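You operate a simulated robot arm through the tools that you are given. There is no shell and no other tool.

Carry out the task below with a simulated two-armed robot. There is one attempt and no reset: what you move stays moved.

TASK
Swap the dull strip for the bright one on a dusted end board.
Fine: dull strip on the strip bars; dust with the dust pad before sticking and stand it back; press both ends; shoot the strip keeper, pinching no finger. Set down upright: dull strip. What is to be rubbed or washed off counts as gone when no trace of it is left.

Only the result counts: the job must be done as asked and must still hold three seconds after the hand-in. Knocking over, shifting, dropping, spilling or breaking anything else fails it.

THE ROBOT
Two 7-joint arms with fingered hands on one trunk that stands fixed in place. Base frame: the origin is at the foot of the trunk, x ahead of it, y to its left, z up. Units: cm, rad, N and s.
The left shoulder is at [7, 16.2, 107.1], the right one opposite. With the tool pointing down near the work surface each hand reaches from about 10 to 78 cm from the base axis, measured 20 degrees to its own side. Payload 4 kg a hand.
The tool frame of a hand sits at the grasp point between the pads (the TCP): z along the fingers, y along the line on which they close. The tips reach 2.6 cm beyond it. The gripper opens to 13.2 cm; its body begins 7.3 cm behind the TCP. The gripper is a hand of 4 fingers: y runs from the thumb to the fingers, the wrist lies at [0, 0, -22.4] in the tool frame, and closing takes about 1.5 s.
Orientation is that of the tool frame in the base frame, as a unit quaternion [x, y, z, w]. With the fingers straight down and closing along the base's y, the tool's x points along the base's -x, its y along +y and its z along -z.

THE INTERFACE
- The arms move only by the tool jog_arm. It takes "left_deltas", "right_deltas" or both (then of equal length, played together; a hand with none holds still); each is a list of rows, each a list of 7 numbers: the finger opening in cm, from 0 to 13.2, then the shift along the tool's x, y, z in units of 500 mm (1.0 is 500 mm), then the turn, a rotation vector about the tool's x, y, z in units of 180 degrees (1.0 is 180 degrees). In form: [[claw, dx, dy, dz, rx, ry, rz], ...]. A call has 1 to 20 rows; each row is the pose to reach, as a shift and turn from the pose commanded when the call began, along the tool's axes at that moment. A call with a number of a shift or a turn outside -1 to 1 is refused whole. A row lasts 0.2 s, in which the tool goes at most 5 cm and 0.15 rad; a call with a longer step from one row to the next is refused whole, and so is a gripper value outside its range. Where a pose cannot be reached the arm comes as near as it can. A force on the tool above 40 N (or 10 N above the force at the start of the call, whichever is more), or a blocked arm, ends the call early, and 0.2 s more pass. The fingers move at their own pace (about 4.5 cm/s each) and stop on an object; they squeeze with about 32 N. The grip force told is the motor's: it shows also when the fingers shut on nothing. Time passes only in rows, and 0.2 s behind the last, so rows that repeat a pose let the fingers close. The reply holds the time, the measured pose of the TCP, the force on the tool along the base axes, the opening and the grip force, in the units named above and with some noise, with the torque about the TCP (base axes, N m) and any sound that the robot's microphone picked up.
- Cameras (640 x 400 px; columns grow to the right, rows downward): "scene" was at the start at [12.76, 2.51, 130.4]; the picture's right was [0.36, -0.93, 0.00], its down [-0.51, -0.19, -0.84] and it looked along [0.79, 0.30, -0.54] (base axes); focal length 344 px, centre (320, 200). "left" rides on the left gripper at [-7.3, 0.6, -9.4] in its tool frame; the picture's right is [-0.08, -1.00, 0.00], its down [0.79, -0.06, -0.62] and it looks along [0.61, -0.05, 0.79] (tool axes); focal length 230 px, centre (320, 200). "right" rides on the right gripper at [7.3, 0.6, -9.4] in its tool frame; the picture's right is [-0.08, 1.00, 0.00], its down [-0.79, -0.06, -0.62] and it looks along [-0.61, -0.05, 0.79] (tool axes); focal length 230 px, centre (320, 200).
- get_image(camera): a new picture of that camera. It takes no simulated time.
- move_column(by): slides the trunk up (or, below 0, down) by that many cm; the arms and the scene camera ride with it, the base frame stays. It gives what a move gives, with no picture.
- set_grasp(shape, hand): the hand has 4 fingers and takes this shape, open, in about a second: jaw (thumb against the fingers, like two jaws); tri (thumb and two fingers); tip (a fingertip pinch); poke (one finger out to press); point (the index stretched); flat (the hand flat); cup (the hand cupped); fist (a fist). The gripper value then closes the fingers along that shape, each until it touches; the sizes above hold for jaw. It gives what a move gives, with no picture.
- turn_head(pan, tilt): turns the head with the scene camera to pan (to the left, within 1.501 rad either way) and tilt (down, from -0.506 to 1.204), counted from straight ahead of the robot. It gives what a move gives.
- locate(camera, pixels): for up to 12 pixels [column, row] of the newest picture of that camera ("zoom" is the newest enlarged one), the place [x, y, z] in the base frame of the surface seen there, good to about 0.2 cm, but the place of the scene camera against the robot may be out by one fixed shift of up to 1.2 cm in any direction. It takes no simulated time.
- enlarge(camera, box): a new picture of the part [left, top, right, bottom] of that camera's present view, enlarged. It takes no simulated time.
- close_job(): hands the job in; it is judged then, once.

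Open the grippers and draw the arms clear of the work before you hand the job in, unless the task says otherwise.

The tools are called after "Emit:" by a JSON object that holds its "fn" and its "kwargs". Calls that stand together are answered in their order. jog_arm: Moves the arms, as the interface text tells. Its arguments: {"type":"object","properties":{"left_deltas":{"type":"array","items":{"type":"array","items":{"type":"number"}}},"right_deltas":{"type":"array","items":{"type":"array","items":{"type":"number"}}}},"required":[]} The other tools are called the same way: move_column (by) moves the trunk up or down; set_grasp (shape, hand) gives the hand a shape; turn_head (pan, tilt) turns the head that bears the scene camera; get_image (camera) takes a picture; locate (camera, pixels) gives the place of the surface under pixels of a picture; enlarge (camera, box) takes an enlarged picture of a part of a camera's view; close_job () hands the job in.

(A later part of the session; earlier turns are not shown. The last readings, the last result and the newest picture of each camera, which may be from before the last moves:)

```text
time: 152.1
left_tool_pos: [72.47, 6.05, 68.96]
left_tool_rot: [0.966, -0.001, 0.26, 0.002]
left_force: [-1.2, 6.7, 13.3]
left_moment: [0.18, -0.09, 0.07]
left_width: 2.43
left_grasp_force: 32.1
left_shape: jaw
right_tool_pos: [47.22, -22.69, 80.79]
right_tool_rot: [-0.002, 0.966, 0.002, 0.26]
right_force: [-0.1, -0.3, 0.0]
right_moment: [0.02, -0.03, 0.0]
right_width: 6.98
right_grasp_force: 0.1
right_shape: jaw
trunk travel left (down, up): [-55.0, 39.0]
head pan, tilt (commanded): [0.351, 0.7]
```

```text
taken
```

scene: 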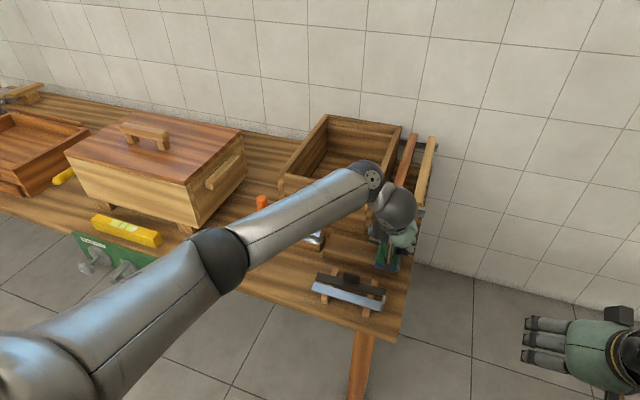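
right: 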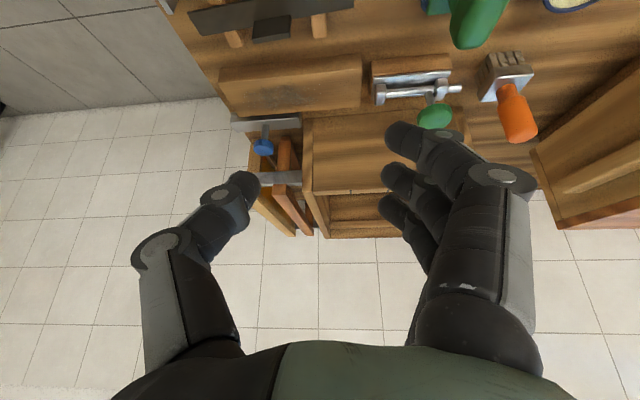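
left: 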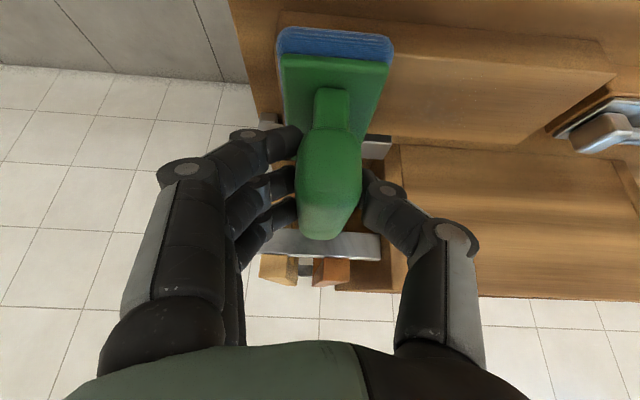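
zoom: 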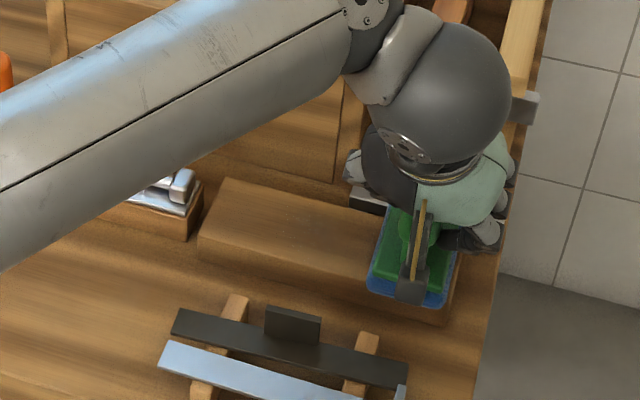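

The wiped area looks clean. I stroke back to +y up to y≈18.5 with a slight x variation, and again towards -y, to leave no trace.

Emit:
{"fn": "jog_arm", "kwargs": {"left_deltas": [[0.5, 0, 0.012, 0, 0, 0, 0], [0.5, 0.004, -0.006, 0.002, 0, 0, 0], [0.5, 0.008, -0.028, 0.0045, 0, 0, 0], [0.5, 0.008, -0.05, 0.0045, 0, 0, 0], [0.5, 0.008, -0.072, 0.0045, 0, 0, 0], [0.5, 0.008, -0.094, 0.0045, 0, 0, 0], [0.5, 0.008, -0.116, 0.0045, 0, 0, 0], [0.5, 0.008, -0.138, 0.0045, 0, 0, 0], [0.5, 0.008, -0.16, 0.0045, 0, 0, 0], [0.5, 0.008, -0.182, 0.0045, 0, 0, 0], [0.5, 0.008, -0.204, 0.0045, 0, 0, 0], [0.5, 0.008, -0.226, 0.0045, 0, 0, 0], [0.5, 0.004, -0.248, 0.002, 0, 0, 0]]}}

Emit:
{"fn": "enlarge", "kwargs": {"camera": "scene", "box": [280, 180, 440, 300]}}

Emit:
{"fn": "get_image", "kwargs": {"camera": "left"}}

```text
time: 154.9
left_tool_pos: [72.59, 18.38, 68.9]
left_tool_rot: [0.966, -0.001, 0.26, 0.001]
left_force: [-0.1, -3.9, 7.4]
left_moment: [-0.13, -0.08, -0.01]
left_width: 2.5
left_grasp_force: 31.4
left_shape: jaw
right_tool_pos: [47.39, -22.78, 80.75]
right_tool_rot: [-0.002, 0.966, 0.002, 0.259]
right_force: [0.0, -0.1, 0.4]
right_moment: [0.04, -0.03, 0.0]
right_width: 7.0
right_grasp_force: 0.1
right_shape: jaw
trunk travel left (down, up): [-55.0, 39.0]
head pan, tilt (commanded): [0.351, 0.7]
```

```text
3.33 times, centred on (360, 240) of scene
```

zoom: 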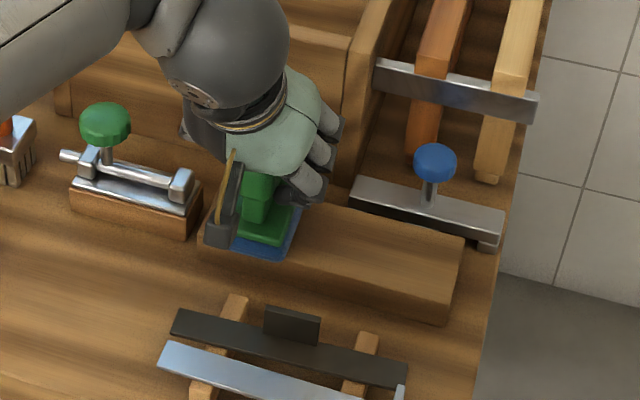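

```text
taken
```

left: 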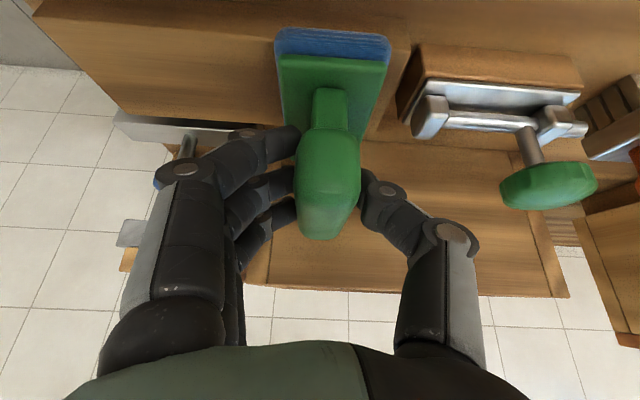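

The board looks clean; I enlarge it strongly to look for any remaining trace.

Emit:
{"fn": "enlarge", "kwargs": {"camera": "scene", "box": [330, 225, 420, 285]}}

Emit:
{"fn": "enlarge", "kwargs": {"camera": "left", "box": [40, 0, 290, 140]}}

```text
6.67 times, centred on (375, 255) of scene
```

zoom: 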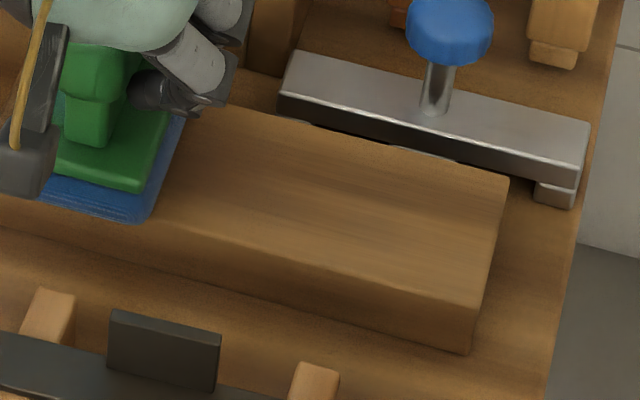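

```text
2.56 times, centred on (165, 70) of left
```

zoom: 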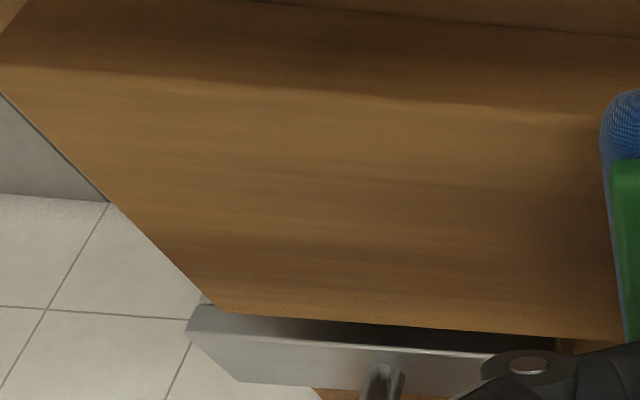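

Clean so far. One more pass towards -y for certainty, then I lift the pad.

Emit:
{"fn": "jog_arm", "kwargs": {"left_deltas": [[0.5, -0.006, 0.02, -0.003, 0, 0, 0], [0.5, -0.006, 0.042, -0.003, 0, 0, 0], [0.5, -0.006, 0.064, -0.003, 0, 0, 0], [0.5, -0.006, 0.086, -0.003, 0, 0, 0], [0.5, -0.006, 0.108, -0.003, 0, 0, 0], [0.5, -0.006, 0.13, -0.003, 0, 0, 0], [0.5, -0.006, 0.152, -0.003, 0, 0, 0], [0.5, -0.006, 0.174, -0.003, 0, 0, 0], [0.5, -0.006, 0.196, -0.003, 0, 0, 0], [0.5, -0.006, 0.218, -0.003, 0, 0, 0], [0.5, -0.006, 0.24, -0.003, 0, 0, 0], [0.5, -0.006, 0.256, -0.003, 0, 0, 0], [0.5, 0.01, 0.256, -0.031, 0, 0, 0], [0.5, 0.03, 0.256, -0.065, 0, 0, 0], [0.5, 0.06, 0.25, -0.117, 0, 0, 0], [0.5, 0.09, 0.24, -0.169, 0, 0, 0], [0.5, 0.09, 0.24, -0.169, 0, 0, 0]]}}

Emit:
{"fn": "enlarge", "kwargs": {"camera": "scene", "box": [300, 215, 420, 295]}}

```text
time: 158.5
left_tool_pos: [72.47, 6.54, 78.51]
left_tool_rot: [0.966, -0.003, 0.259, 0.002]
left_force: [0.0, 0.7, 0.0]
left_moment: [-0.04, 0.02, -0.03]
left_width: 2.48
left_grasp_force: 31.7
left_shape: jaw
right_tool_pos: [47.43, -22.69, 80.74]
right_tool_rot: [-0.001, 0.966, 0.002, 0.258]
right_force: [-0.6, 0.4, 0.3]
right_moment: [0.02, -0.03, 0.0]
right_width: 6.96
right_grasp_force: 0.1
right_shape: jaw
trunk travel left (down, up): [-55.0, 39.0]
head pan, tilt (commanded): [0.351, 0.7]
```

```text
5.00 times, centred on (360, 255) of scene
```

zoom: 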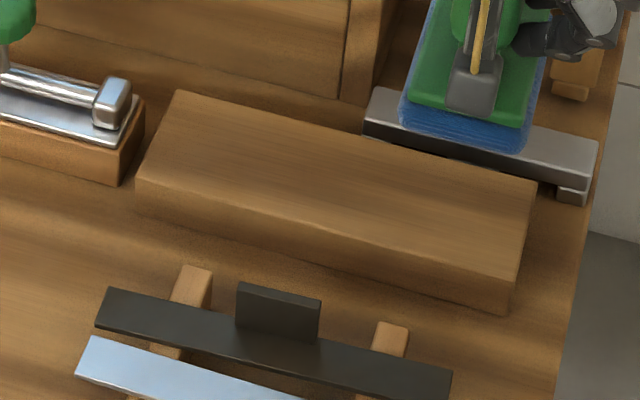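

The whole board top is clean. I carry the pad back over its home place, TCP (59.5,31.9,78).

Emit:
{"fn": "jog_arm", "kwargs": {"left_deltas": [[0.5, -0.029, -0.063, -0.015, 0, 0, 0], [0.5, -0.058, -0.127, -0.03, 0, 0, 0], [0.5, -0.086, -0.19, -0.045, 0, 0, 0], [0.5, -0.115, -0.254, -0.06, 0, 0, 0], [0.5, -0.144, -0.317, -0.076, 0, 0, 0], [0.5, -0.173, -0.381, -0.091, 0, 0, 0], [0.5, -0.2, -0.445, -0.106, 0, 0, 0], [0.5, -0.23, -0.508, -0.121, 0, 0, 0], [0.5, -0.23, -0.508, -0.121, 0, 0, 0]]}}

Emit:
{"fn": "get_image", "kwargs": {"camera": "left"}}

Emit:
{"fn": "enlarge", "kwargs": {"camera": "scene", "box": [200, 180, 360, 300]}}

```text
time: 160.5
left_tool_pos: [59.38, 32.0, 77.94]
left_tool_rot: [0.966, -0.002, 0.259, 0.003]
left_force: [0.6, 0.2, -0.3]
left_moment: [0.01, 0.0, -0.02]
left_width: 2.47
left_grasp_force: 31.9
left_shape: jaw
right_tool_pos: [47.43, -22.75, 80.71]
right_tool_rot: [-0.002, 0.966, 0.003, 0.258]
right_force: [0.9, -0.2, 0.1]
right_moment: [-0.02, -0.02, 0.02]
right_width: 6.98
right_grasp_force: 0.0
right_shape: jaw
trunk travel left (down, up): [-55.0, 39.0]
head pan, tilt (commanded): [0.351, 0.7]
```

```text
taken
```

left: 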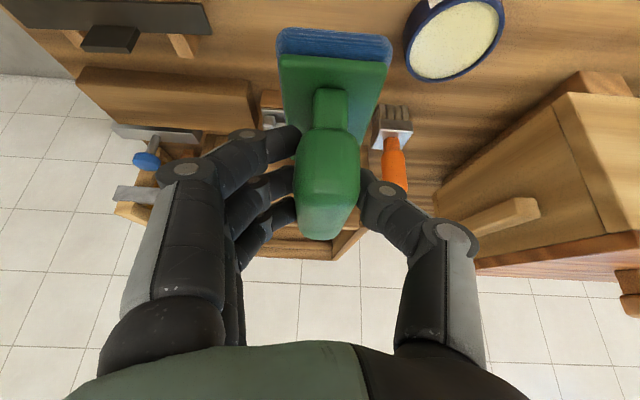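

```text
3.33 times, centred on (280, 240) of scene
```

zoom: 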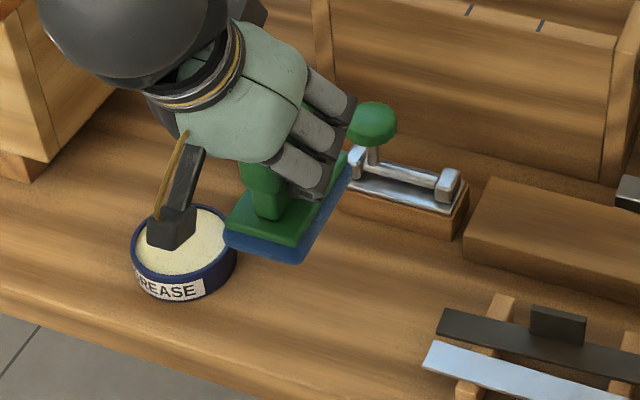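

The pad is unchanged in the hand. I lower it 11.9 cm to its original spot, slowing at the end.

Emit:
{"fn": "jog_arm", "kwargs": {"left_deltas": [[0.5, -0.02, 0, 0.0346, 0, 0, 0], [0.5, -0.04, 0, 0.0693, 0, 0, 0], [0.5, -0.06, 0, 0.1039, 0, 0, 0], [0.5, -0.08, 0, 0.1386, 0, 0, 0], [0.5, -0.095, 0, 0.1645, 0, 0, 0], [0.5, -0.106, 0, 0.1836, 0, 0, 0], [0.5, -0.112, 0, 0.194, 0, 0, 0], [0.5, -0.116, 0, 0.201, 0, 0, 0], [0.5, -0.118, 0, 0.2044, 0, 0, 0], [0.5, -0.1194, 0, 0.2068, 0, 0, 0], [0.5, -0.1194, 0, 0.2068, 0, 0, 0]]}}

Emit:
{"fn": "enlarge", "kwargs": {"camera": "scene", "box": [200, 200, 340, 310]}}

```text
time: 162.9
left_tool_pos: [59.42, 31.94, 65.87]
left_tool_rot: [0.965, -0.002, 0.261, 0.002]
left_force: [0.5, 1.4, 3.0]
left_moment: [0.0, -0.01, 0.03]
left_width: 2.46
left_grasp_force: 32.1
left_shape: jaw
right_tool_pos: [47.3, -22.79, 80.74]
right_tool_rot: [-0.001, 0.966, 0.002, 0.258]
right_force: [-0.1, 0.7, -0.1]
right_moment: [0.0, 0.0, 0.0]
right_width: 7.0
right_grasp_force: 0.1
right_shape: jaw
trunk travel left (down, up): [-55.0, 39.0]
head pan, tilt (commanded): [0.351, 0.7]
```

```text
3.64 times, centred on (270, 255) of scene
```

zoom: 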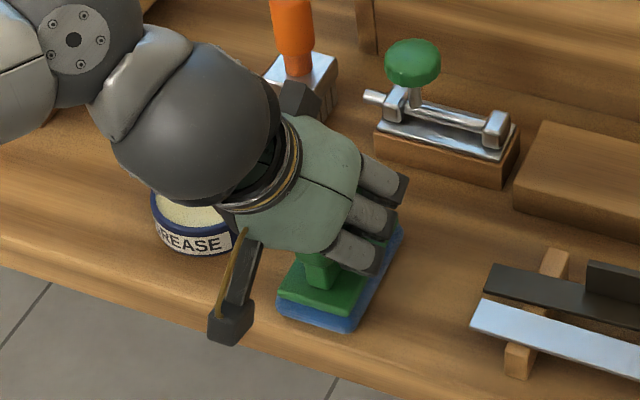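

The pad touches the table (3 N). I open the fingers to 6 cm and then lift the hand straight up.

Emit:
{"fn": "jog_arm", "kwargs": {"left_deltas": [[3, 0, 0, 0, 0, 0, 0], [4, 0, 0, 0, 0, 0, 0], [5, 0, 0, 0, 0, 0, 0], [6, 0, 0, 0, 0, 0, 0], [6, 0, 0, 0, 0, 0, 0], [6, 0, 0, 0, 0, 0, 0], [6, 0.01, 0, -0.0173, 0, 0, 0], [6, 0.03, 0, -0.052, 0, 0, 0], [6, 0.06, 0, -0.104, 0, 0, 0], [6, 0.09, 0, -0.156, 0, 0, 0], [6, 0.11, 0, -0.19, 0, 0, 0], [6, 0.11, 0, -0.19, 0, 0, 0]]}}

Emit:
{"fn": "get_image", "kwargs": {"camera": "left"}}

Emit:
{"fn": "enlarge", "kwargs": {"camera": "scene", "box": [200, 200, 400, 320]}}

```text
time: 165.5
left_tool_pos: [59.38, 31.86, 77.17]
left_tool_rot: [0.966, -0.001, 0.26, 0.001]
left_force: [-0.4, 0.4, -0.4]
left_moment: [-0.01, -0.01, 0.03]
left_width: 5.91
left_grasp_force: 0.2
left_shape: jaw
right_tool_pos: [47.33, -22.63, 80.68]
right_tool_rot: [-0.002, 0.966, 0.002, 0.259]
right_force: [-0.2, 0.6, -1.1]
right_moment: [0.02, 0.03, -0.01]
right_width: 6.97
right_grasp_force: 0.0
right_shape: jaw
trunk travel left (down, up): [-55.0, 39.0]
head pan, tilt (commanded): [0.351, 0.7]
```

```text
taken
```

left: 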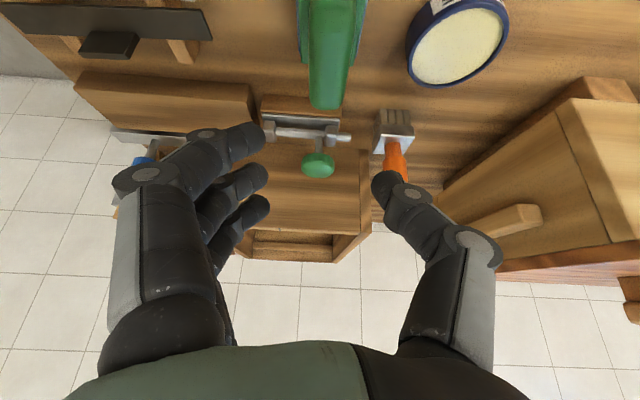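

```text
3.20 times, centred on (300, 260) of scene
```

zoom: 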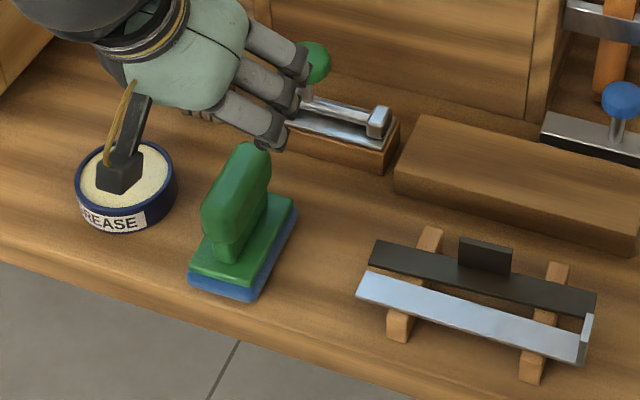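

The pad stands back in its place, upright. Now the bright strip: I move the left hand to (52,6,78) to look at its lip at the -y end.

Emit:
{"fn": "jog_arm", "kwargs": {"left_deltas": [[6, -0.015, 0.065, -0.012, 0, 0, 0], [6, -0.03, 0.13, -0.024, 0, 0, 0], [6, -0.045, 0.195, -0.035, 0, 0, 0], [6, -0.06, 0.26, -0.046, 0, 0, 0], [6, -0.075, 0.325, -0.057, 0, 0, 0], [6, -0.09, 0.39, -0.068, 0, 0, 0], [6, -0.105, 0.455, -0.078, 0, 0, 0], [6, -0.12, 0.518, -0.088, 0, 0, 0], [6, -0.12, 0.518, -0.088, 0, 0, 0]]}}

Emit:
{"fn": "get_image", "kwargs": {"camera": "left"}}

Emit:
{"fn": "get_image", "kwargs": {"camera": "scene"}}

```text
time: 167.5
left_tool_pos: [51.85, 6.18, 77.79]
left_tool_rot: [0.966, -0.001, 0.26, 0.002]
left_force: [-0.7, 0.2, -0.1]
left_moment: [-0.05, -0.03, 0.01]
left_width: 5.94
left_grasp_force: 0.1
left_shape: jaw
right_tool_pos: [47.47, -22.6, 80.72]
right_tool_rot: [-0.002, 0.966, 0.002, 0.26]
right_force: [-0.3, 0.4, 0.1]
right_moment: [-0.03, -0.03, 0.01]
right_width: 6.99
right_grasp_force: 0.0
right_shape: jaw
trunk travel left (down, up): [-55.0, 39.0]
head pan, tilt (commanded): [0.351, 0.7]
```

```text
taken
```

left: 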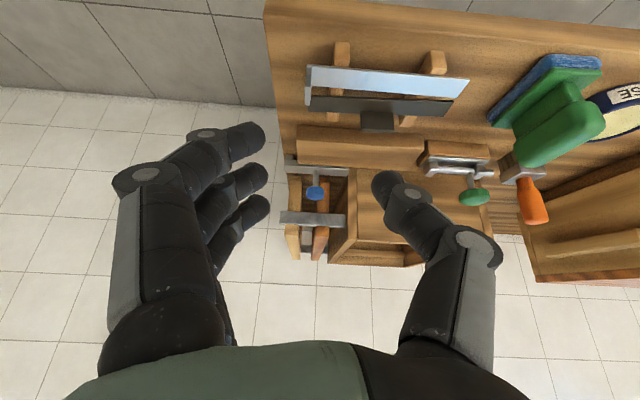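

```text
taken
```

scene: 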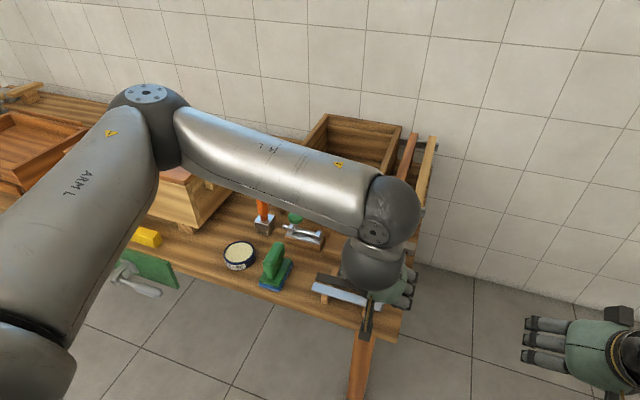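

I enlarge the bright strip and locate its corners and lip.

Emit:
{"fn": "enlarge", "kwargs": {"camera": "left", "box": [290, 30, 490, 150]}}

Emit:
{"fn": "locate", "kwargs": {"camera": "zoom", "pixels": [[65, 120], [62, 195], [85, 110], [85, 205], [560, 160], [530, 210], [300, 130], [300, 205], [57, 150], [70, 220], [78, 165], [66, 240]]}}

Emit:
{"fn": "set_grasp", "kwargs": {"hand": "left", "shape": "tip"}}

Emit:
{"fn": "get_image", "kwargs": {"camera": "left"}}

```text
3.20 times, centred on (390, 90) of left
```

zoom: 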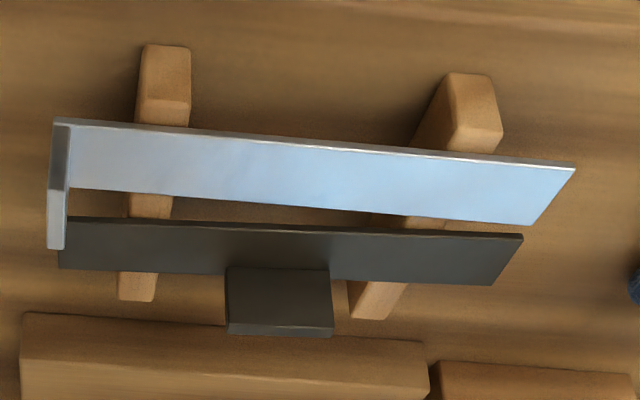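

```text
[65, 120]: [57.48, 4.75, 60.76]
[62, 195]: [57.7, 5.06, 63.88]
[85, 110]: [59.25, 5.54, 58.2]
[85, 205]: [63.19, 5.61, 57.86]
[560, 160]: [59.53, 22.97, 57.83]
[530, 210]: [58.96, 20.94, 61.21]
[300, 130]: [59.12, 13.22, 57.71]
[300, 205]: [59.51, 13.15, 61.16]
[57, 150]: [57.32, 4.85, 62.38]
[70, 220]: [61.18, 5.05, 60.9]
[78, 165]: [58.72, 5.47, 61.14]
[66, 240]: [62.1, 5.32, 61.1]
```

```text
time: 168.4
left_tool_pos: [51.84, 6.15, 77.75]
left_tool_rot: [0.966, -0.001, 0.26, 0.001]
left_force: [1.0, 0.7, 0.7]
left_moment: [0.01, -0.03, 0.01]
left_width: 13.18
left_grasp_force: 0.0
left_shape: tip
right_tool_pos: [47.24, -22.75, 80.69]
right_tool_rot: [-0.001, 0.966, 0.001, 0.259]
right_force: [-0.5, 0.1, -0.5]
right_moment: [0.01, -0.06, 0.0]
right_width: 7.01
right_grasp_force: 0.1
right_shape: jaw
trunk travel left (down, up): [-55.0, 39.0]
head pan, tilt (commanded): [0.351, 0.7]
```

```text
taken
```

left: 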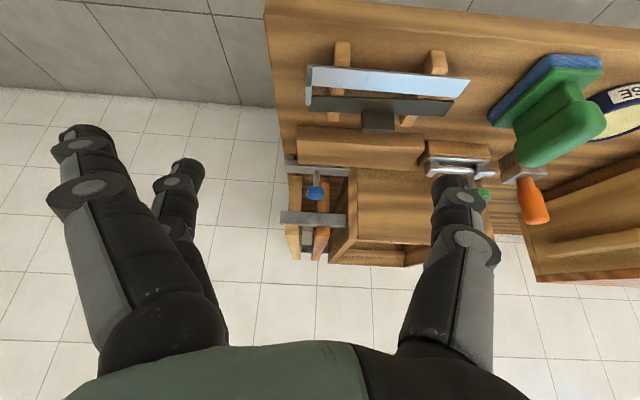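

I close the tip pinch in the air to see exactly where thumb and finger meet.

Emit:
{"fn": "jog_arm", "kwargs": {"left_deltas": [[8, 0, 0, 0, 0, 0, 0], [5, 0, 0, 0, 0, 0, 0], [3, 0, 0, 0, 0, 0, 0], [1.5, 0, 0, 0, 0, 0, 0], [1.0, 0, 0, 0, 0, 0, 0], [1.0, 0, 0, 0, 0, 0, 0], [1.0, 0, 0, 0, 0, 0, 0], [1.0, 0, 0, 0, 0, 0, 0], [1.0, 0, 0, 0, 0, 0, 0]]}}

Emit:
{"fn": "get_image", "kwargs": {"camera": "left"}}

Emit:
{"fn": "locate", "kwargs": {"camera": "left", "pixels": [[312, 180], [330, 180], [312, 165], [330, 165], [80, 135], [300, 185], [345, 185]]}}

Emit:
{"fn": "enlarge", "kwargs": {"camera": "scene", "box": [320, 230, 440, 330]}}

```text
time: 170.4
left_tool_pos: [51.93, 6.18, 77.7]
left_tool_rot: [0.966, -0.003, 0.259, 0.002]
left_force: [0.2, 0.4, 0.6]
left_moment: [0.03, -0.01, -0.01]
left_width: 1.06
left_grasp_force: 0.1
left_shape: tip
right_tool_pos: [47.32, -22.67, 80.72]
right_tool_rot: [-0.002, 0.966, 0.002, 0.259]
right_force: [-0.3, -0.2, 0.6]
right_moment: [0.0, 0.0, 0.03]
right_width: 6.98
right_grasp_force: 0.1
right_shape: jaw
trunk travel left (down, up): [-55.0, 39.0]
head pan, tilt (commanded): [0.351, 0.7]
```

```text
taken
```

left: 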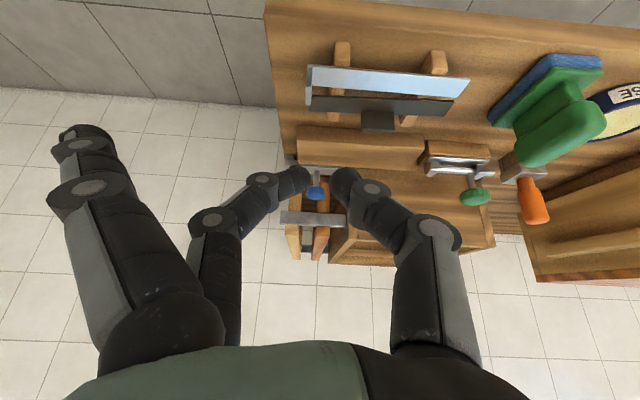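

```text
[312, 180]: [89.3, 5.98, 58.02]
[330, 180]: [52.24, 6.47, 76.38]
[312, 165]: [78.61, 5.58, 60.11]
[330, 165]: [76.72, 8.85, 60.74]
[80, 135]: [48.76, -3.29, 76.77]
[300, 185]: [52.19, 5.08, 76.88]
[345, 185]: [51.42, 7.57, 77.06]
```

```text
4.00 times, centred on (380, 280) of scene
```

zoom: 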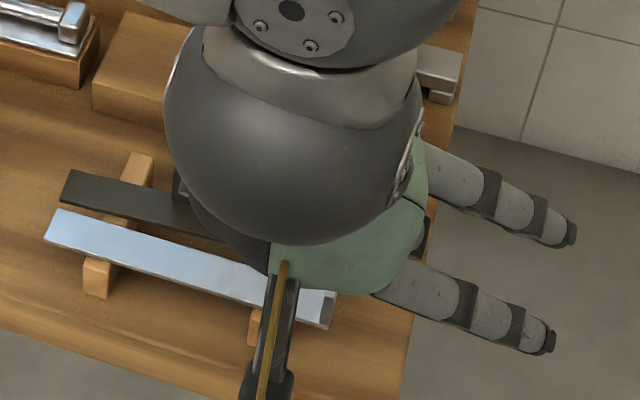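

The pinch meets about 1.7 cm beyond the TCP along the fingers, roughly centred. The lip is at y≈4.9, x 57.4–59.7, z 61.4–63.9. I move above it to (57.75,5.15,72) with 3 cm opening.

Emit:
{"fn": "jog_arm", "kwargs": {"left_deltas": [[3, 0.011, 0.005, 0.039, 0, 0, 0], [3, 0.022, 0.01, 0.078, 0, 0, 0], [3, 0.033, 0.015, 0.118, 0, 0, 0], [3, 0.0444, 0.0206, 0.157, 0, 0, 0], [3, 0.0444, 0.0206, 0.157, 0, 0, 0]]}}

Emit:
{"fn": "get_image", "kwargs": {"camera": "left"}}

Emit:
{"fn": "enlarge", "kwargs": {"camera": "left", "box": [240, 30, 480, 200]}}

```text
time: 171.6
left_tool_pos: [57.85, 4.98, 72.02]
left_tool_rot: [0.966, -0.003, 0.26, 0.003]
left_force: [-0.2, 0.0, 0.7]
left_moment: [0.01, 0.0, 0.0]
left_width: 2.95
left_grasp_force: 0.0
left_shape: tip
right_tool_pos: [47.35, -22.63, 80.71]
right_tool_rot: [0.0, 0.966, 0.002, 0.259]
right_force: [-0.6, -0.1, 0.0]
right_moment: [0.0, -0.03, 0.03]
right_width: 6.98
right_grasp_force: 0.1
right_shape: jaw
trunk travel left (down, up): [-55.0, 39.0]
head pan, tilt (commanded): [0.351, 0.7]
```

```text
taken
```

left: 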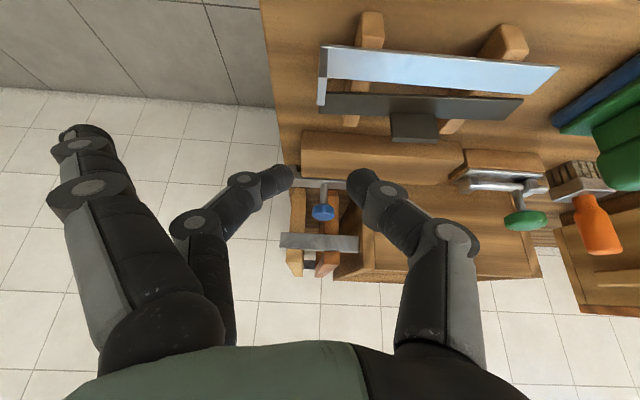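

```text
2.35 times, centred on (360, 115) of left
```

zoom: 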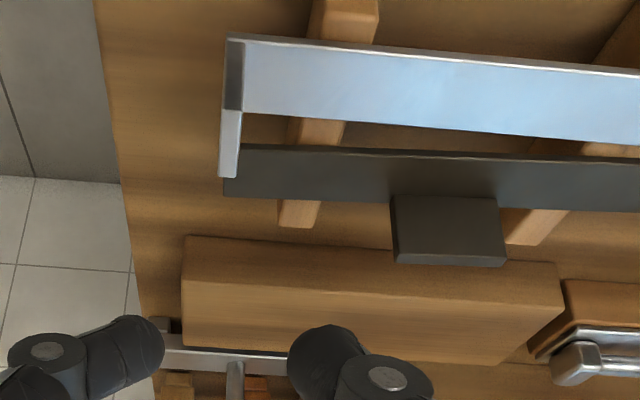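

I locate the lip's edge in this nearer view to fix its y.

Emit:
{"fn": "locate", "kwargs": {"camera": "zoom", "pixels": [[231, 60], [226, 120], [230, 120], [236, 120], [225, 150], [232, 150], [228, 172], [222, 172], [236, 170], [260, 80], [245, 100], [238, 80]]}}

```text
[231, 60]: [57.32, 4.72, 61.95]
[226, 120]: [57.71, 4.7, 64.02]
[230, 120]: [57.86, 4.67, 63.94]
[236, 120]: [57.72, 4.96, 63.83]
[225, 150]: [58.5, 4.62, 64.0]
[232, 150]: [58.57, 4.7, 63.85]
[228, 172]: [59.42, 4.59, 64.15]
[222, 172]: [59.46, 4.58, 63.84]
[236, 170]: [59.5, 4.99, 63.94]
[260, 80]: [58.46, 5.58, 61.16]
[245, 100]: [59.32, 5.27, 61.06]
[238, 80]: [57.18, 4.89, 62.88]
```

Lip: y 4.55–4.97, x 57.2–59.6, top z 64.0. The hand is centred on it; I descend to TCP (57.65,5.0,64.2).

Emit:
{"fn": "jog_arm", "kwargs": {"left_deltas": [[3, -0.016, 0, 0.0266, 0, 0, 0], [3, -0.033, 0, 0.053, 0, 0, 0], [3, -0.049, 0, 0.08, 0, 0, 0], [3, -0.065, 0, 0.1064, 0, 0, 0], [3, -0.075, 0, 0.1225, 0, 0, 0], [3, -0.0815, 0, 0.133, 0, 0, 0], [3, -0.0815, 0, 0.133, 0, 0, 0]]}}

Emit:
{"fn": "get_image", "kwargs": {"camera": "left"}}

Emit:
{"fn": "enlarge", "kwargs": {"camera": "left", "box": [220, 80, 460, 250]}}

```text
time: 173.2
left_tool_pos: [57.77, 4.87, 64.34]
left_tool_rot: [0.966, -0.002, 0.26, 0.002]
left_force: [0.7, 0.7, 0.9]
left_moment: [-0.03, 0.02, 0.03]
left_width: 2.95
left_grasp_force: 0.1
left_shape: tip
right_tool_pos: [47.41, -22.58, 80.7]
right_tool_rot: [-0.001, 0.966, 0.001, 0.259]
right_force: [0.3, 0.1, -1.0]
right_moment: [-0.04, 0.02, -0.01]
right_width: 6.98
right_grasp_force: 0.1
right_shape: jaw
trunk travel left (down, up): [-55.0, 39.0]
head pan, tilt (commanded): [0.351, 0.7]
```

```text
taken
```

left: 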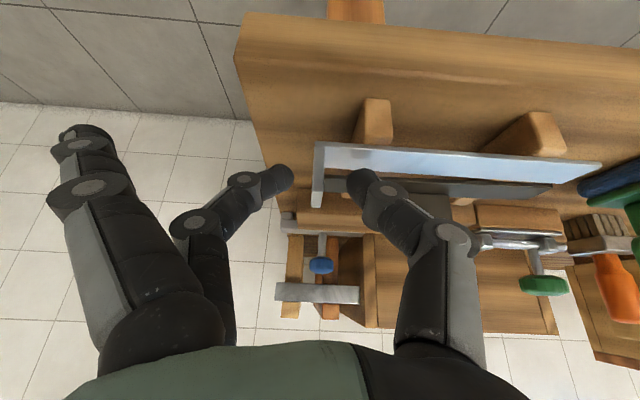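

```text
2.35 times, centred on (340, 165) of left
```

zoom: 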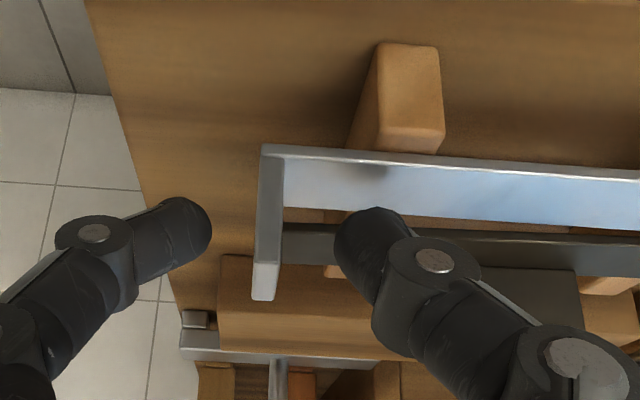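

The lip (zoom 255–285) is centred between finger tip (212) and thumb (335). I close the pinch.

Emit:
{"fn": "jog_arm", "kwargs": {"left_deltas": [[2, 0, 0, 0, 0, 0, 0], [1, 0, 0, 0, 0, 0, 0], [0.5, 0, 0, 0, 0, 0, 0], [0, 0, 0, 0, 0, 0, 0], [0, 0, 0, 0, 0, 0, 0], [0, 0, 0, 0, 0, 0, 0], [0, 0, 0, 0, 0, 0, 0]]}}

Emit:
{"fn": "enlarge", "kwargs": {"camera": "left", "box": [220, 80, 460, 250]}}

Emit:
{"fn": "enlarge", "kwargs": {"camera": "scene", "box": [290, 230, 430, 330]}}

```text
time: 174.8
left_tool_pos: [57.72, 4.91, 64.32]
left_tool_rot: [0.966, -0.001, 0.26, 0.002]
left_force: [0.4, 0.0, -0.2]
left_moment: [-0.04, -0.01, 0.0]
left_width: 0.06
left_grasp_force: 31.8
left_shape: tip
right_tool_pos: [47.37, -22.7, 80.79]
right_tool_rot: [-0.002, 0.966, 0.002, 0.259]
right_force: [0.3, -0.2, 0.3]
right_moment: [0.02, 0.0, 0.02]
right_width: 6.98
right_grasp_force: 0.1
right_shape: jaw
trunk travel left (down, up): [-55.0, 39.0]
head pan, tilt (commanded): [0.351, 0.7]
```

```text
2.35 times, centred on (340, 165) of left
```

zoom: 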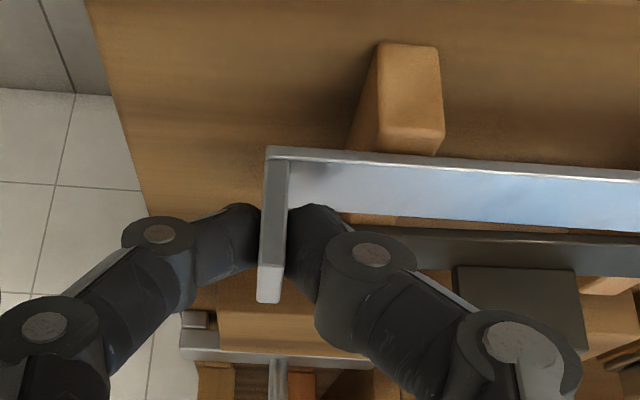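

```text
4.00 times, centred on (360, 280) of scene
```

zoom: 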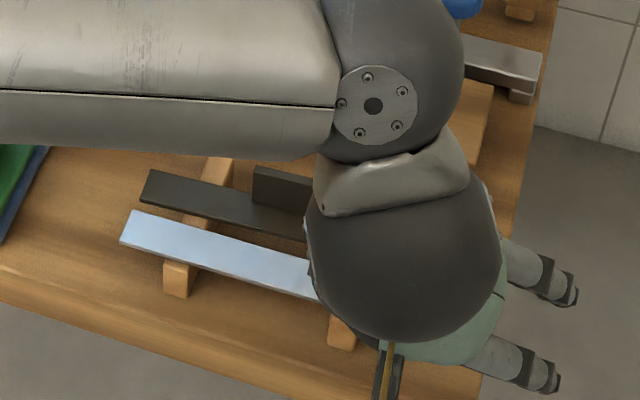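

Finger and thumb pinch the lip with no shift. I lift gently 2 cm and check how the strip hangs.

Emit:
{"fn": "jog_arm", "kwargs": {"left_deltas": [[0, 0.003, 0, -0.0052, 0, 0, 0], [0, 0.006, 0, -0.0104, 0, 0, 0], [0, 0.01, 0, -0.0173, 0, 0, 0], [0, 0.015, 0, -0.026, 0, 0, 0], [0, 0.02, 0, -0.0346, 0, 0, 0], [0, 0.02, 0, -0.0346, 0, 0, 0]]}}

Emit:
{"fn": "get_image", "kwargs": {"camera": "left"}}

Emit:
{"fn": "enlarge", "kwargs": {"camera": "scene", "box": [290, 230, 430, 330]}}

Emit:
{"fn": "locate", "kwargs": {"camera": "left", "pixels": [[340, 160], [400, 160], [480, 165], [560, 170], [590, 172], [335, 150], [570, 182], [420, 175]]}}

```text
time: 176.2
left_tool_pos: [57.5, 5.01, 66.29]
left_tool_rot: [0.966, -0.001, 0.26, 0.002]
left_force: [0.2, 0.1, 0.1]
left_moment: [0.02, 0.0, 0.0]
left_width: 0.08
left_grasp_force: 32.2
left_shape: tip
right_tool_pos: [47.34, -22.71, 80.83]
right_tool_rot: [-0.001, 0.966, 0.002, 0.259]
right_force: [0.1, -0.2, -0.2]
right_moment: [0.02, -0.01, -0.05]
right_width: 6.98
right_grasp_force: 0.1
right_shape: jaw
trunk travel left (down, up): [-55.0, 39.0]
head pan, tilt (commanded): [0.351, 0.7]
```

```text
taken
```

left: 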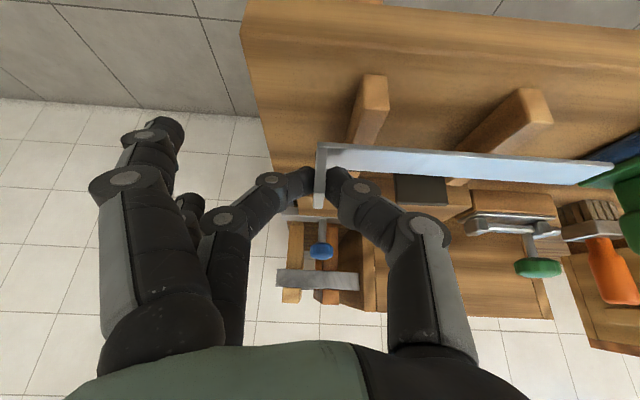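

```text
4.00 times, centred on (360, 280) of scene
```

zoom: 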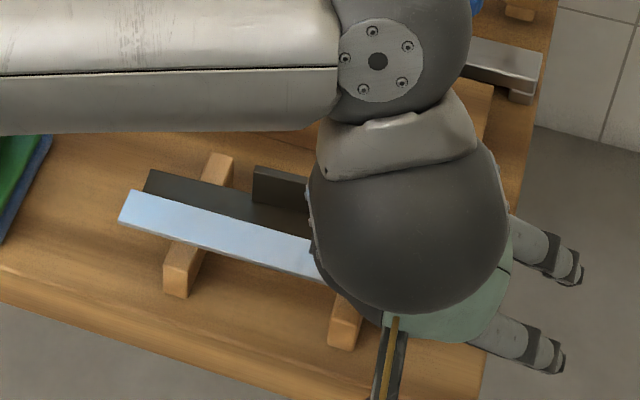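

```text
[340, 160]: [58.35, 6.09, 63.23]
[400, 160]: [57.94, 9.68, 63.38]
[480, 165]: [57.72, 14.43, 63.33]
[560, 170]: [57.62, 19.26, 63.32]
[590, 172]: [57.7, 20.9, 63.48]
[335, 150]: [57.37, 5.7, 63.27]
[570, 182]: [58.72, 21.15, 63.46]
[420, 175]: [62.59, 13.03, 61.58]
```

The strip hangs level (z≈63.3 along its length). I raise it 5.5 cm and carry it forward 14.9 cm over the board.

Emit:
{"fn": "jog_arm", "kwargs": {"left_deltas": [[0, 0.018, 0, -0.032, 0, 0, 0], [0, 0.037, 0, -0.064, 0, 0, 0], [0, 0.055, 0, -0.0953, 0, 0, 0], [0, 0.087, 0, -0.077, 0, 0, 0], [0, 0.119, -0.001, -0.058, 0, 0, 0], [0, 0.152, -0.001, -0.039, 0, 0, 0], [0, 0.184, -0.001, -0.021, 0, 0, 0], [0, 0.216, -0.002, -0.002, 0, 0, 0], [0, 0.248, -0.002, 0.016, 0, 0, 0], [0, 0.281, -0.003, 0.035, 0, 0, 0], [0, 0.313, -0.003, 0.0537, 0, 0, 0], [0, 0.313, -0.003, 0.0537, 0, 0, 0]]}}

Emit:
{"fn": "get_image", "kwargs": {"camera": "left"}}

Emit:
{"fn": "enlarge", "kwargs": {"camera": "scene", "box": [280, 190, 440, 310]}}

```text
time: 178.8
left_tool_pos: [72.49, 5.19, 71.51]
left_tool_rot: [0.966, -0.001, 0.26, 0.002]
left_force: [-0.1, 0.5, -0.3]
left_moment: [0.0, -0.03, 0.02]
left_width: 0.07
left_grasp_force: 32.5
left_shape: tip
right_tool_pos: [47.35, -22.76, 80.76]
right_tool_rot: [-0.002, 0.966, 0.002, 0.259]
right_force: [-0.5, -0.4, 0.3]
right_moment: [0.0, 0.01, -0.01]
right_width: 7.02
right_grasp_force: 0.2
right_shape: jaw
trunk travel left (down, up): [-55.0, 39.0]
head pan, tilt (commanded): [0.351, 0.7]
```

```text
taken
```

left: 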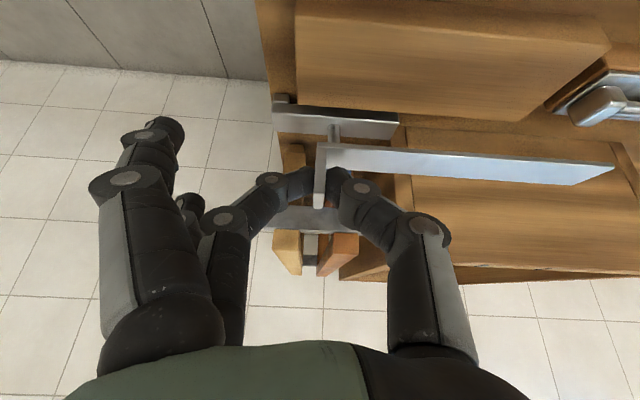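

```text
3.33 times, centred on (360, 250) of scene
```

zoom: 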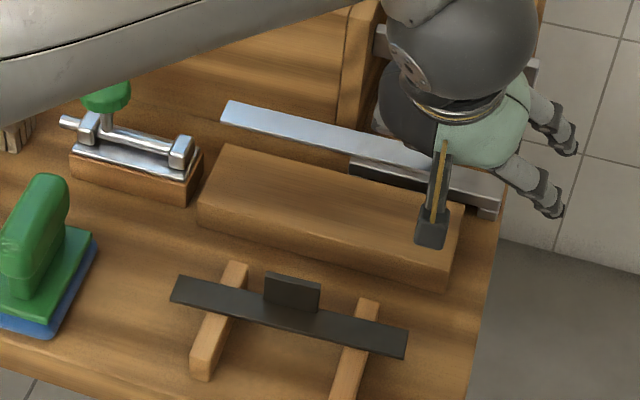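

The strip is over the board. I locate strip and board edges in the same view for final alignment.

Emit:
{"fn": "enlarge", "kwargs": {"camera": "left", "box": [260, 0, 640, 230]}}

Emit:
{"fn": "locate", "kwargs": {"camera": "left", "pixels": [[340, 150], [340, 165], [400, 155], [400, 172], [590, 165], [580, 180], [606, 166], [310, 20], [320, 110], [590, 55], [500, 122], [590, 105]]}}

```text
1.68 times, centred on (450, 115) of left
```

zoom: 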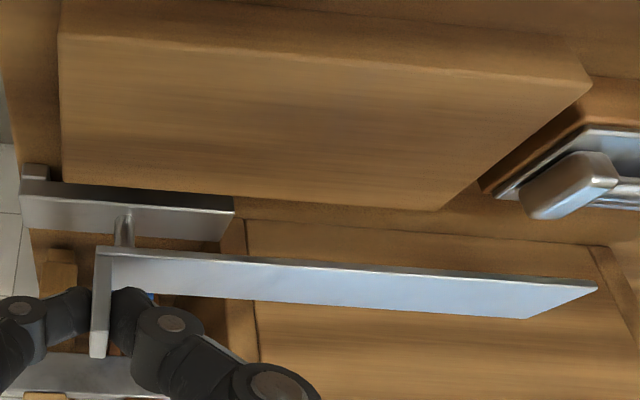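

```text
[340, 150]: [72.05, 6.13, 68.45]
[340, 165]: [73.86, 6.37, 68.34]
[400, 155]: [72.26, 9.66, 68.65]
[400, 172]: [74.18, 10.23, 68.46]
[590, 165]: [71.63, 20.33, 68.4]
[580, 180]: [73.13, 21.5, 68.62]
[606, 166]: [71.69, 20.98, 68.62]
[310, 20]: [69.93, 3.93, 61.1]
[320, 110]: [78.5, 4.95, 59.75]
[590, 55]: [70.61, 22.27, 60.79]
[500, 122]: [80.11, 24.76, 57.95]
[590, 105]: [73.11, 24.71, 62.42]
```

The strip is yawed about 2.5° (+y end 0.7 cm nearer the robot). I correct the yaw and lower to 2.5 cm above the board, then re-check.

Emit:
{"fn": "jog_arm", "kwargs": {"left_deltas": [[0, 0, 0, 0, -0.0023, 0, 0.004], [0, -0.006, 0, 0.0104, -0.0046, 0, 0.008], [0, -0.018, 0, 0.031, -0.0069, 0, 0.012], [0, -0.03, 0, 0.052, -0.0069, 0, 0.012], [0, -0.04, 0, 0.0693, -0.0069, 0, 0.012], [0, -0.045, 0, 0.078, -0.0069, 0, 0.012], [0, -0.045, 0, 0.078, -0.0069, 0, 0.012]]}}

Emit:
{"fn": "enlarge", "kwargs": {"camera": "left", "box": [260, 0, 640, 230]}}

Emit:
{"fn": "enlarge", "kwargs": {"camera": "scene", "box": [290, 210, 430, 300]}}

```text
time: 180.4
left_tool_pos: [72.44, 5.1, 67.33]
left_tool_rot: [0.966, -0.023, 0.259, 0.007]
left_force: [0.1, 0.5, -0.4]
left_moment: [-0.01, -0.02, 0.03]
left_width: 0.03
left_grasp_force: 31.6
left_shape: tip
right_tool_pos: [47.35, -22.54, 80.79]
right_tool_rot: [-0.001, 0.966, 0.002, 0.259]
right_force: [-0.2, -0.6, -0.9]
right_moment: [0.0, 0.02, -0.01]
right_width: 6.99
right_grasp_force: 0.1
right_shape: jaw
trunk travel left (down, up): [-55.0, 39.0]
head pan, tilt (commanded): [0.351, 0.7]
```

```text
1.68 times, centred on (450, 115) of left
```

zoom: 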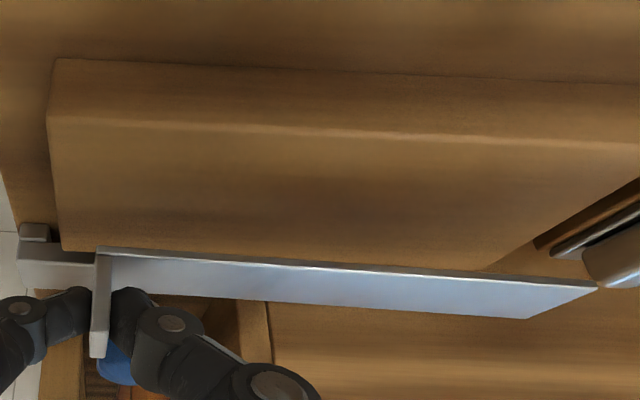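

```text
4.44 times, centred on (360, 255) of scene
```

zoom: 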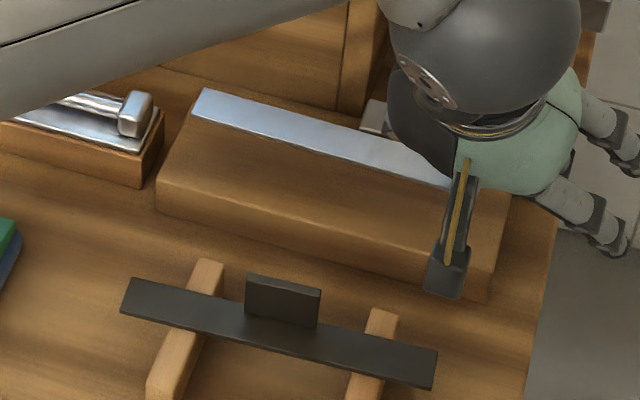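

Emit:
{"fn": "locate", "kwargs": {"camera": "zoom", "pixels": [[205, 95], [200, 115], [300, 125], [300, 140], [400, 155], [400, 170], [180, 190], [480, 210], [225, 95], [210, 118], [360, 140], [355, 155]]}}

Emit:
{"fn": "enlarge", "kwargs": {"camera": "left", "box": [260, 0, 640, 230]}}

Emit:
{"fn": "locate", "kwargs": {"camera": "zoom", "pixels": [[115, 252], [125, 282], [250, 262], [250, 295], [560, 283], [525, 312], [588, 287], [450, 275], [450, 308], [97, 262], [92, 350], [600, 290]]}}

```text
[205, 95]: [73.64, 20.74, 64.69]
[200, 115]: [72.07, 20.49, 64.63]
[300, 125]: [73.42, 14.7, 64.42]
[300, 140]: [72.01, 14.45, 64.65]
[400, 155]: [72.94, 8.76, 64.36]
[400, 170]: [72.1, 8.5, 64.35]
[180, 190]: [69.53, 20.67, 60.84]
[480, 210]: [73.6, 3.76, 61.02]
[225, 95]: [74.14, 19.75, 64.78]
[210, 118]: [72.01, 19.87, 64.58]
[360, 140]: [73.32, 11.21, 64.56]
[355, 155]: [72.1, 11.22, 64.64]
```

```text
1.68 times, centred on (450, 115) of left
```

zoom: 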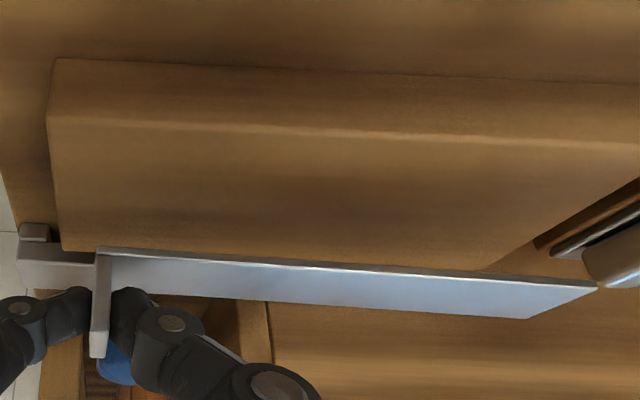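

```text
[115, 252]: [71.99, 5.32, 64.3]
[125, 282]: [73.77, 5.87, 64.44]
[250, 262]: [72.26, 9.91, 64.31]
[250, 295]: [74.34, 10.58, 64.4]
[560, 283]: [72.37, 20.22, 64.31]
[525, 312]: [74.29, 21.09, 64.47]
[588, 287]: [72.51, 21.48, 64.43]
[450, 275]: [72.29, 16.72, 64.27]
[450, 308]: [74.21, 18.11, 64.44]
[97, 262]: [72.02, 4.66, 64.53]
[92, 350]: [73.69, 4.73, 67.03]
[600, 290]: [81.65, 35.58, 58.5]
```

The strip is now straight and centred: x≈72.1–74.4, y 4.6–21.6, top z 64.35. I lower 3 cm onto the board, slowly at the end.

Emit:
{"fn": "jog_arm", "kwargs": {"left_deltas": [[0, -0.01, 0, 0.0173, 0, 0, 0], [0, -0.018, 0, 0.0312, 0, 0, 0], [0, -0.024, 0, 0.0416, 0, 0, 0], [0, -0.027, 0, 0.0468, 0, 0, 0], [0, -0.029, 0, 0.0502, 0, 0, 0], [0, -0.03, 0, 0.052, 0, 0, 0], [0, -0.031, 0, 0.0537, 0, 0, 0], [0, -0.031, 0, 0.0537, 0, 0, 0]]}}

Emit:
{"fn": "enlarge", "kwargs": {"camera": "scene", "box": [290, 210, 430, 300]}}

Emit:
{"fn": "enlarge", "kwargs": {"camera": "left", "box": [260, 0, 640, 230]}}

```text
time: 182.2
left_tool_pos: [72.4, 4.95, 64.43]
left_tool_rot: [0.965, -0.022, 0.261, 0.008]
left_force: [0.9, 1.6, 7.8]
left_moment: [-0.03, -0.09, 0.01]
left_width: 0.09
left_grasp_force: 32.1
left_shape: tip
right_tool_pos: [47.31, -22.66, 80.9]
right_tool_rot: [-0.002, 0.966, 0.002, 0.259]
right_force: [0.6, -0.5, 0.1]
right_moment: [-0.03, -0.01, -0.01]
right_width: 6.99
right_grasp_force: 0.1
right_shape: jaw
trunk travel left (down, up): [-55.0, 39.0]
head pan, tilt (commanded): [0.351, 0.7]
```

```text
4.44 times, centred on (360, 255) of scene
```

zoom: 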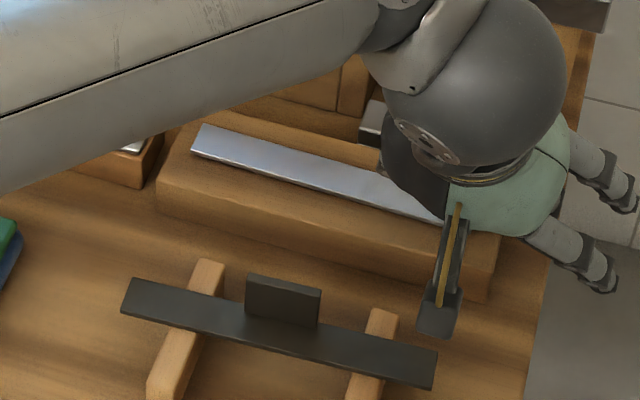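

```text
1.68 times, centred on (450, 115) of left
```

zoom: 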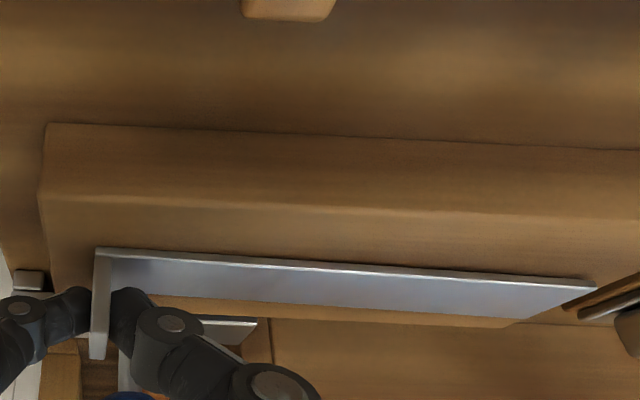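

Strip is on the board with 7.8 N contact. I press the lip end down a bit more before releasing.

Emit:
{"fn": "jog_arm", "kwargs": {"left_deltas": [[0, -0.0015, 0, 0.0026, 0, 0, 0], [0, -0.003, 0, 0.0052, 0, 0, 0], [0, -0.004, 0, 0.007, 0, 0, 0], [0, -0.004, 0, 0.007, 0, 0, 0]]}}

```text
time: 183.2
left_tool_pos: [72.42, 5.09, 64.19]
left_tool_rot: [0.964, -0.022, 0.264, 0.009]
left_force: [1.5, 5.1, 29.9]
left_moment: [0.06, -0.23, -0.01]
left_width: 0.2
left_grasp_force: 32.2
left_shape: tip
right_tool_pos: [47.14, -22.65, 80.92]
right_tool_rot: [-0.002, 0.966, 0.002, 0.26]
right_force: [0.4, 0.0, 0.2]
right_moment: [-0.01, 0.02, 0.02]
right_width: 6.99
right_grasp_force: 0.2
right_shape: jaw
trunk travel left (down, up): [-55.0, 39.0]
head pan, tilt (commanded): [0.351, 0.7]
```

About 30 N pressed on the lip end. I ease back to near zero, open the pinch to 3 cm and rise straight up.

Emit:
{"fn": "jog_arm", "kwargs": {"left_deltas": [[0, 0.002, 0, -0.0035, 0, 0, 0], [0, 0.004, 0, -0.007, 0, 0, 0], [1.5, 0.004, 0, -0.007, 0, 0, 0], [3, 0.004, 0, -0.007, 0, 0, 0], [3, 0.004, 0, -0.007, 0, 0, 0], [3, 0.004, 0, -0.007, 0, 0, 0], [3, 0.004, 0, -0.007, 0, 0, 0]]}}

Emit:
{"fn": "enlarge", "kwargs": {"camera": "left", "box": [200, 50, 500, 240]}}

Emit:
{"fn": "enlarge", "kwargs": {"camera": "scene", "box": [290, 210, 430, 300]}}

```text
time: 184.8
left_tool_pos: [72.37, 5.11, 63.93]
left_tool_rot: [0.965, -0.023, 0.26, 0.007]
left_force: [0.5, -0.4, 1.1]
left_moment: [0.02, 0.0, 0.02]
left_width: 2.92
left_grasp_force: 0.0
left_shape: tip
right_tool_pos: [47.29, -22.69, 80.79]
right_tool_rot: [-0.002, 0.966, 0.002, 0.258]
right_force: [0.0, 0.7, -0.2]
right_moment: [0.0, -0.01, -0.01]
right_width: 6.99
right_grasp_force: 0.1
right_shape: jaw
trunk travel left (down, up): [-55.0, 39.0]
head pan, tilt (commanded): [0.351, 0.7]
```

```text
2.11 times, centred on (350, 145) of left
```

zoom: 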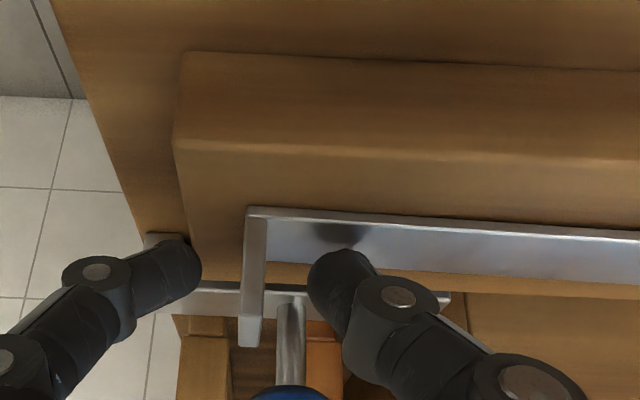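

```text
4.44 times, centred on (360, 255) of scene
```

zoom: 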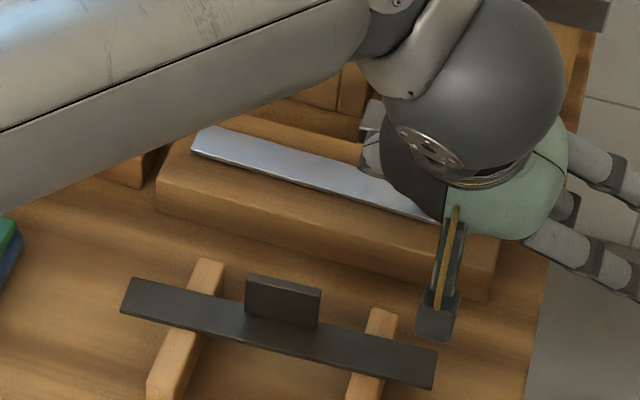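

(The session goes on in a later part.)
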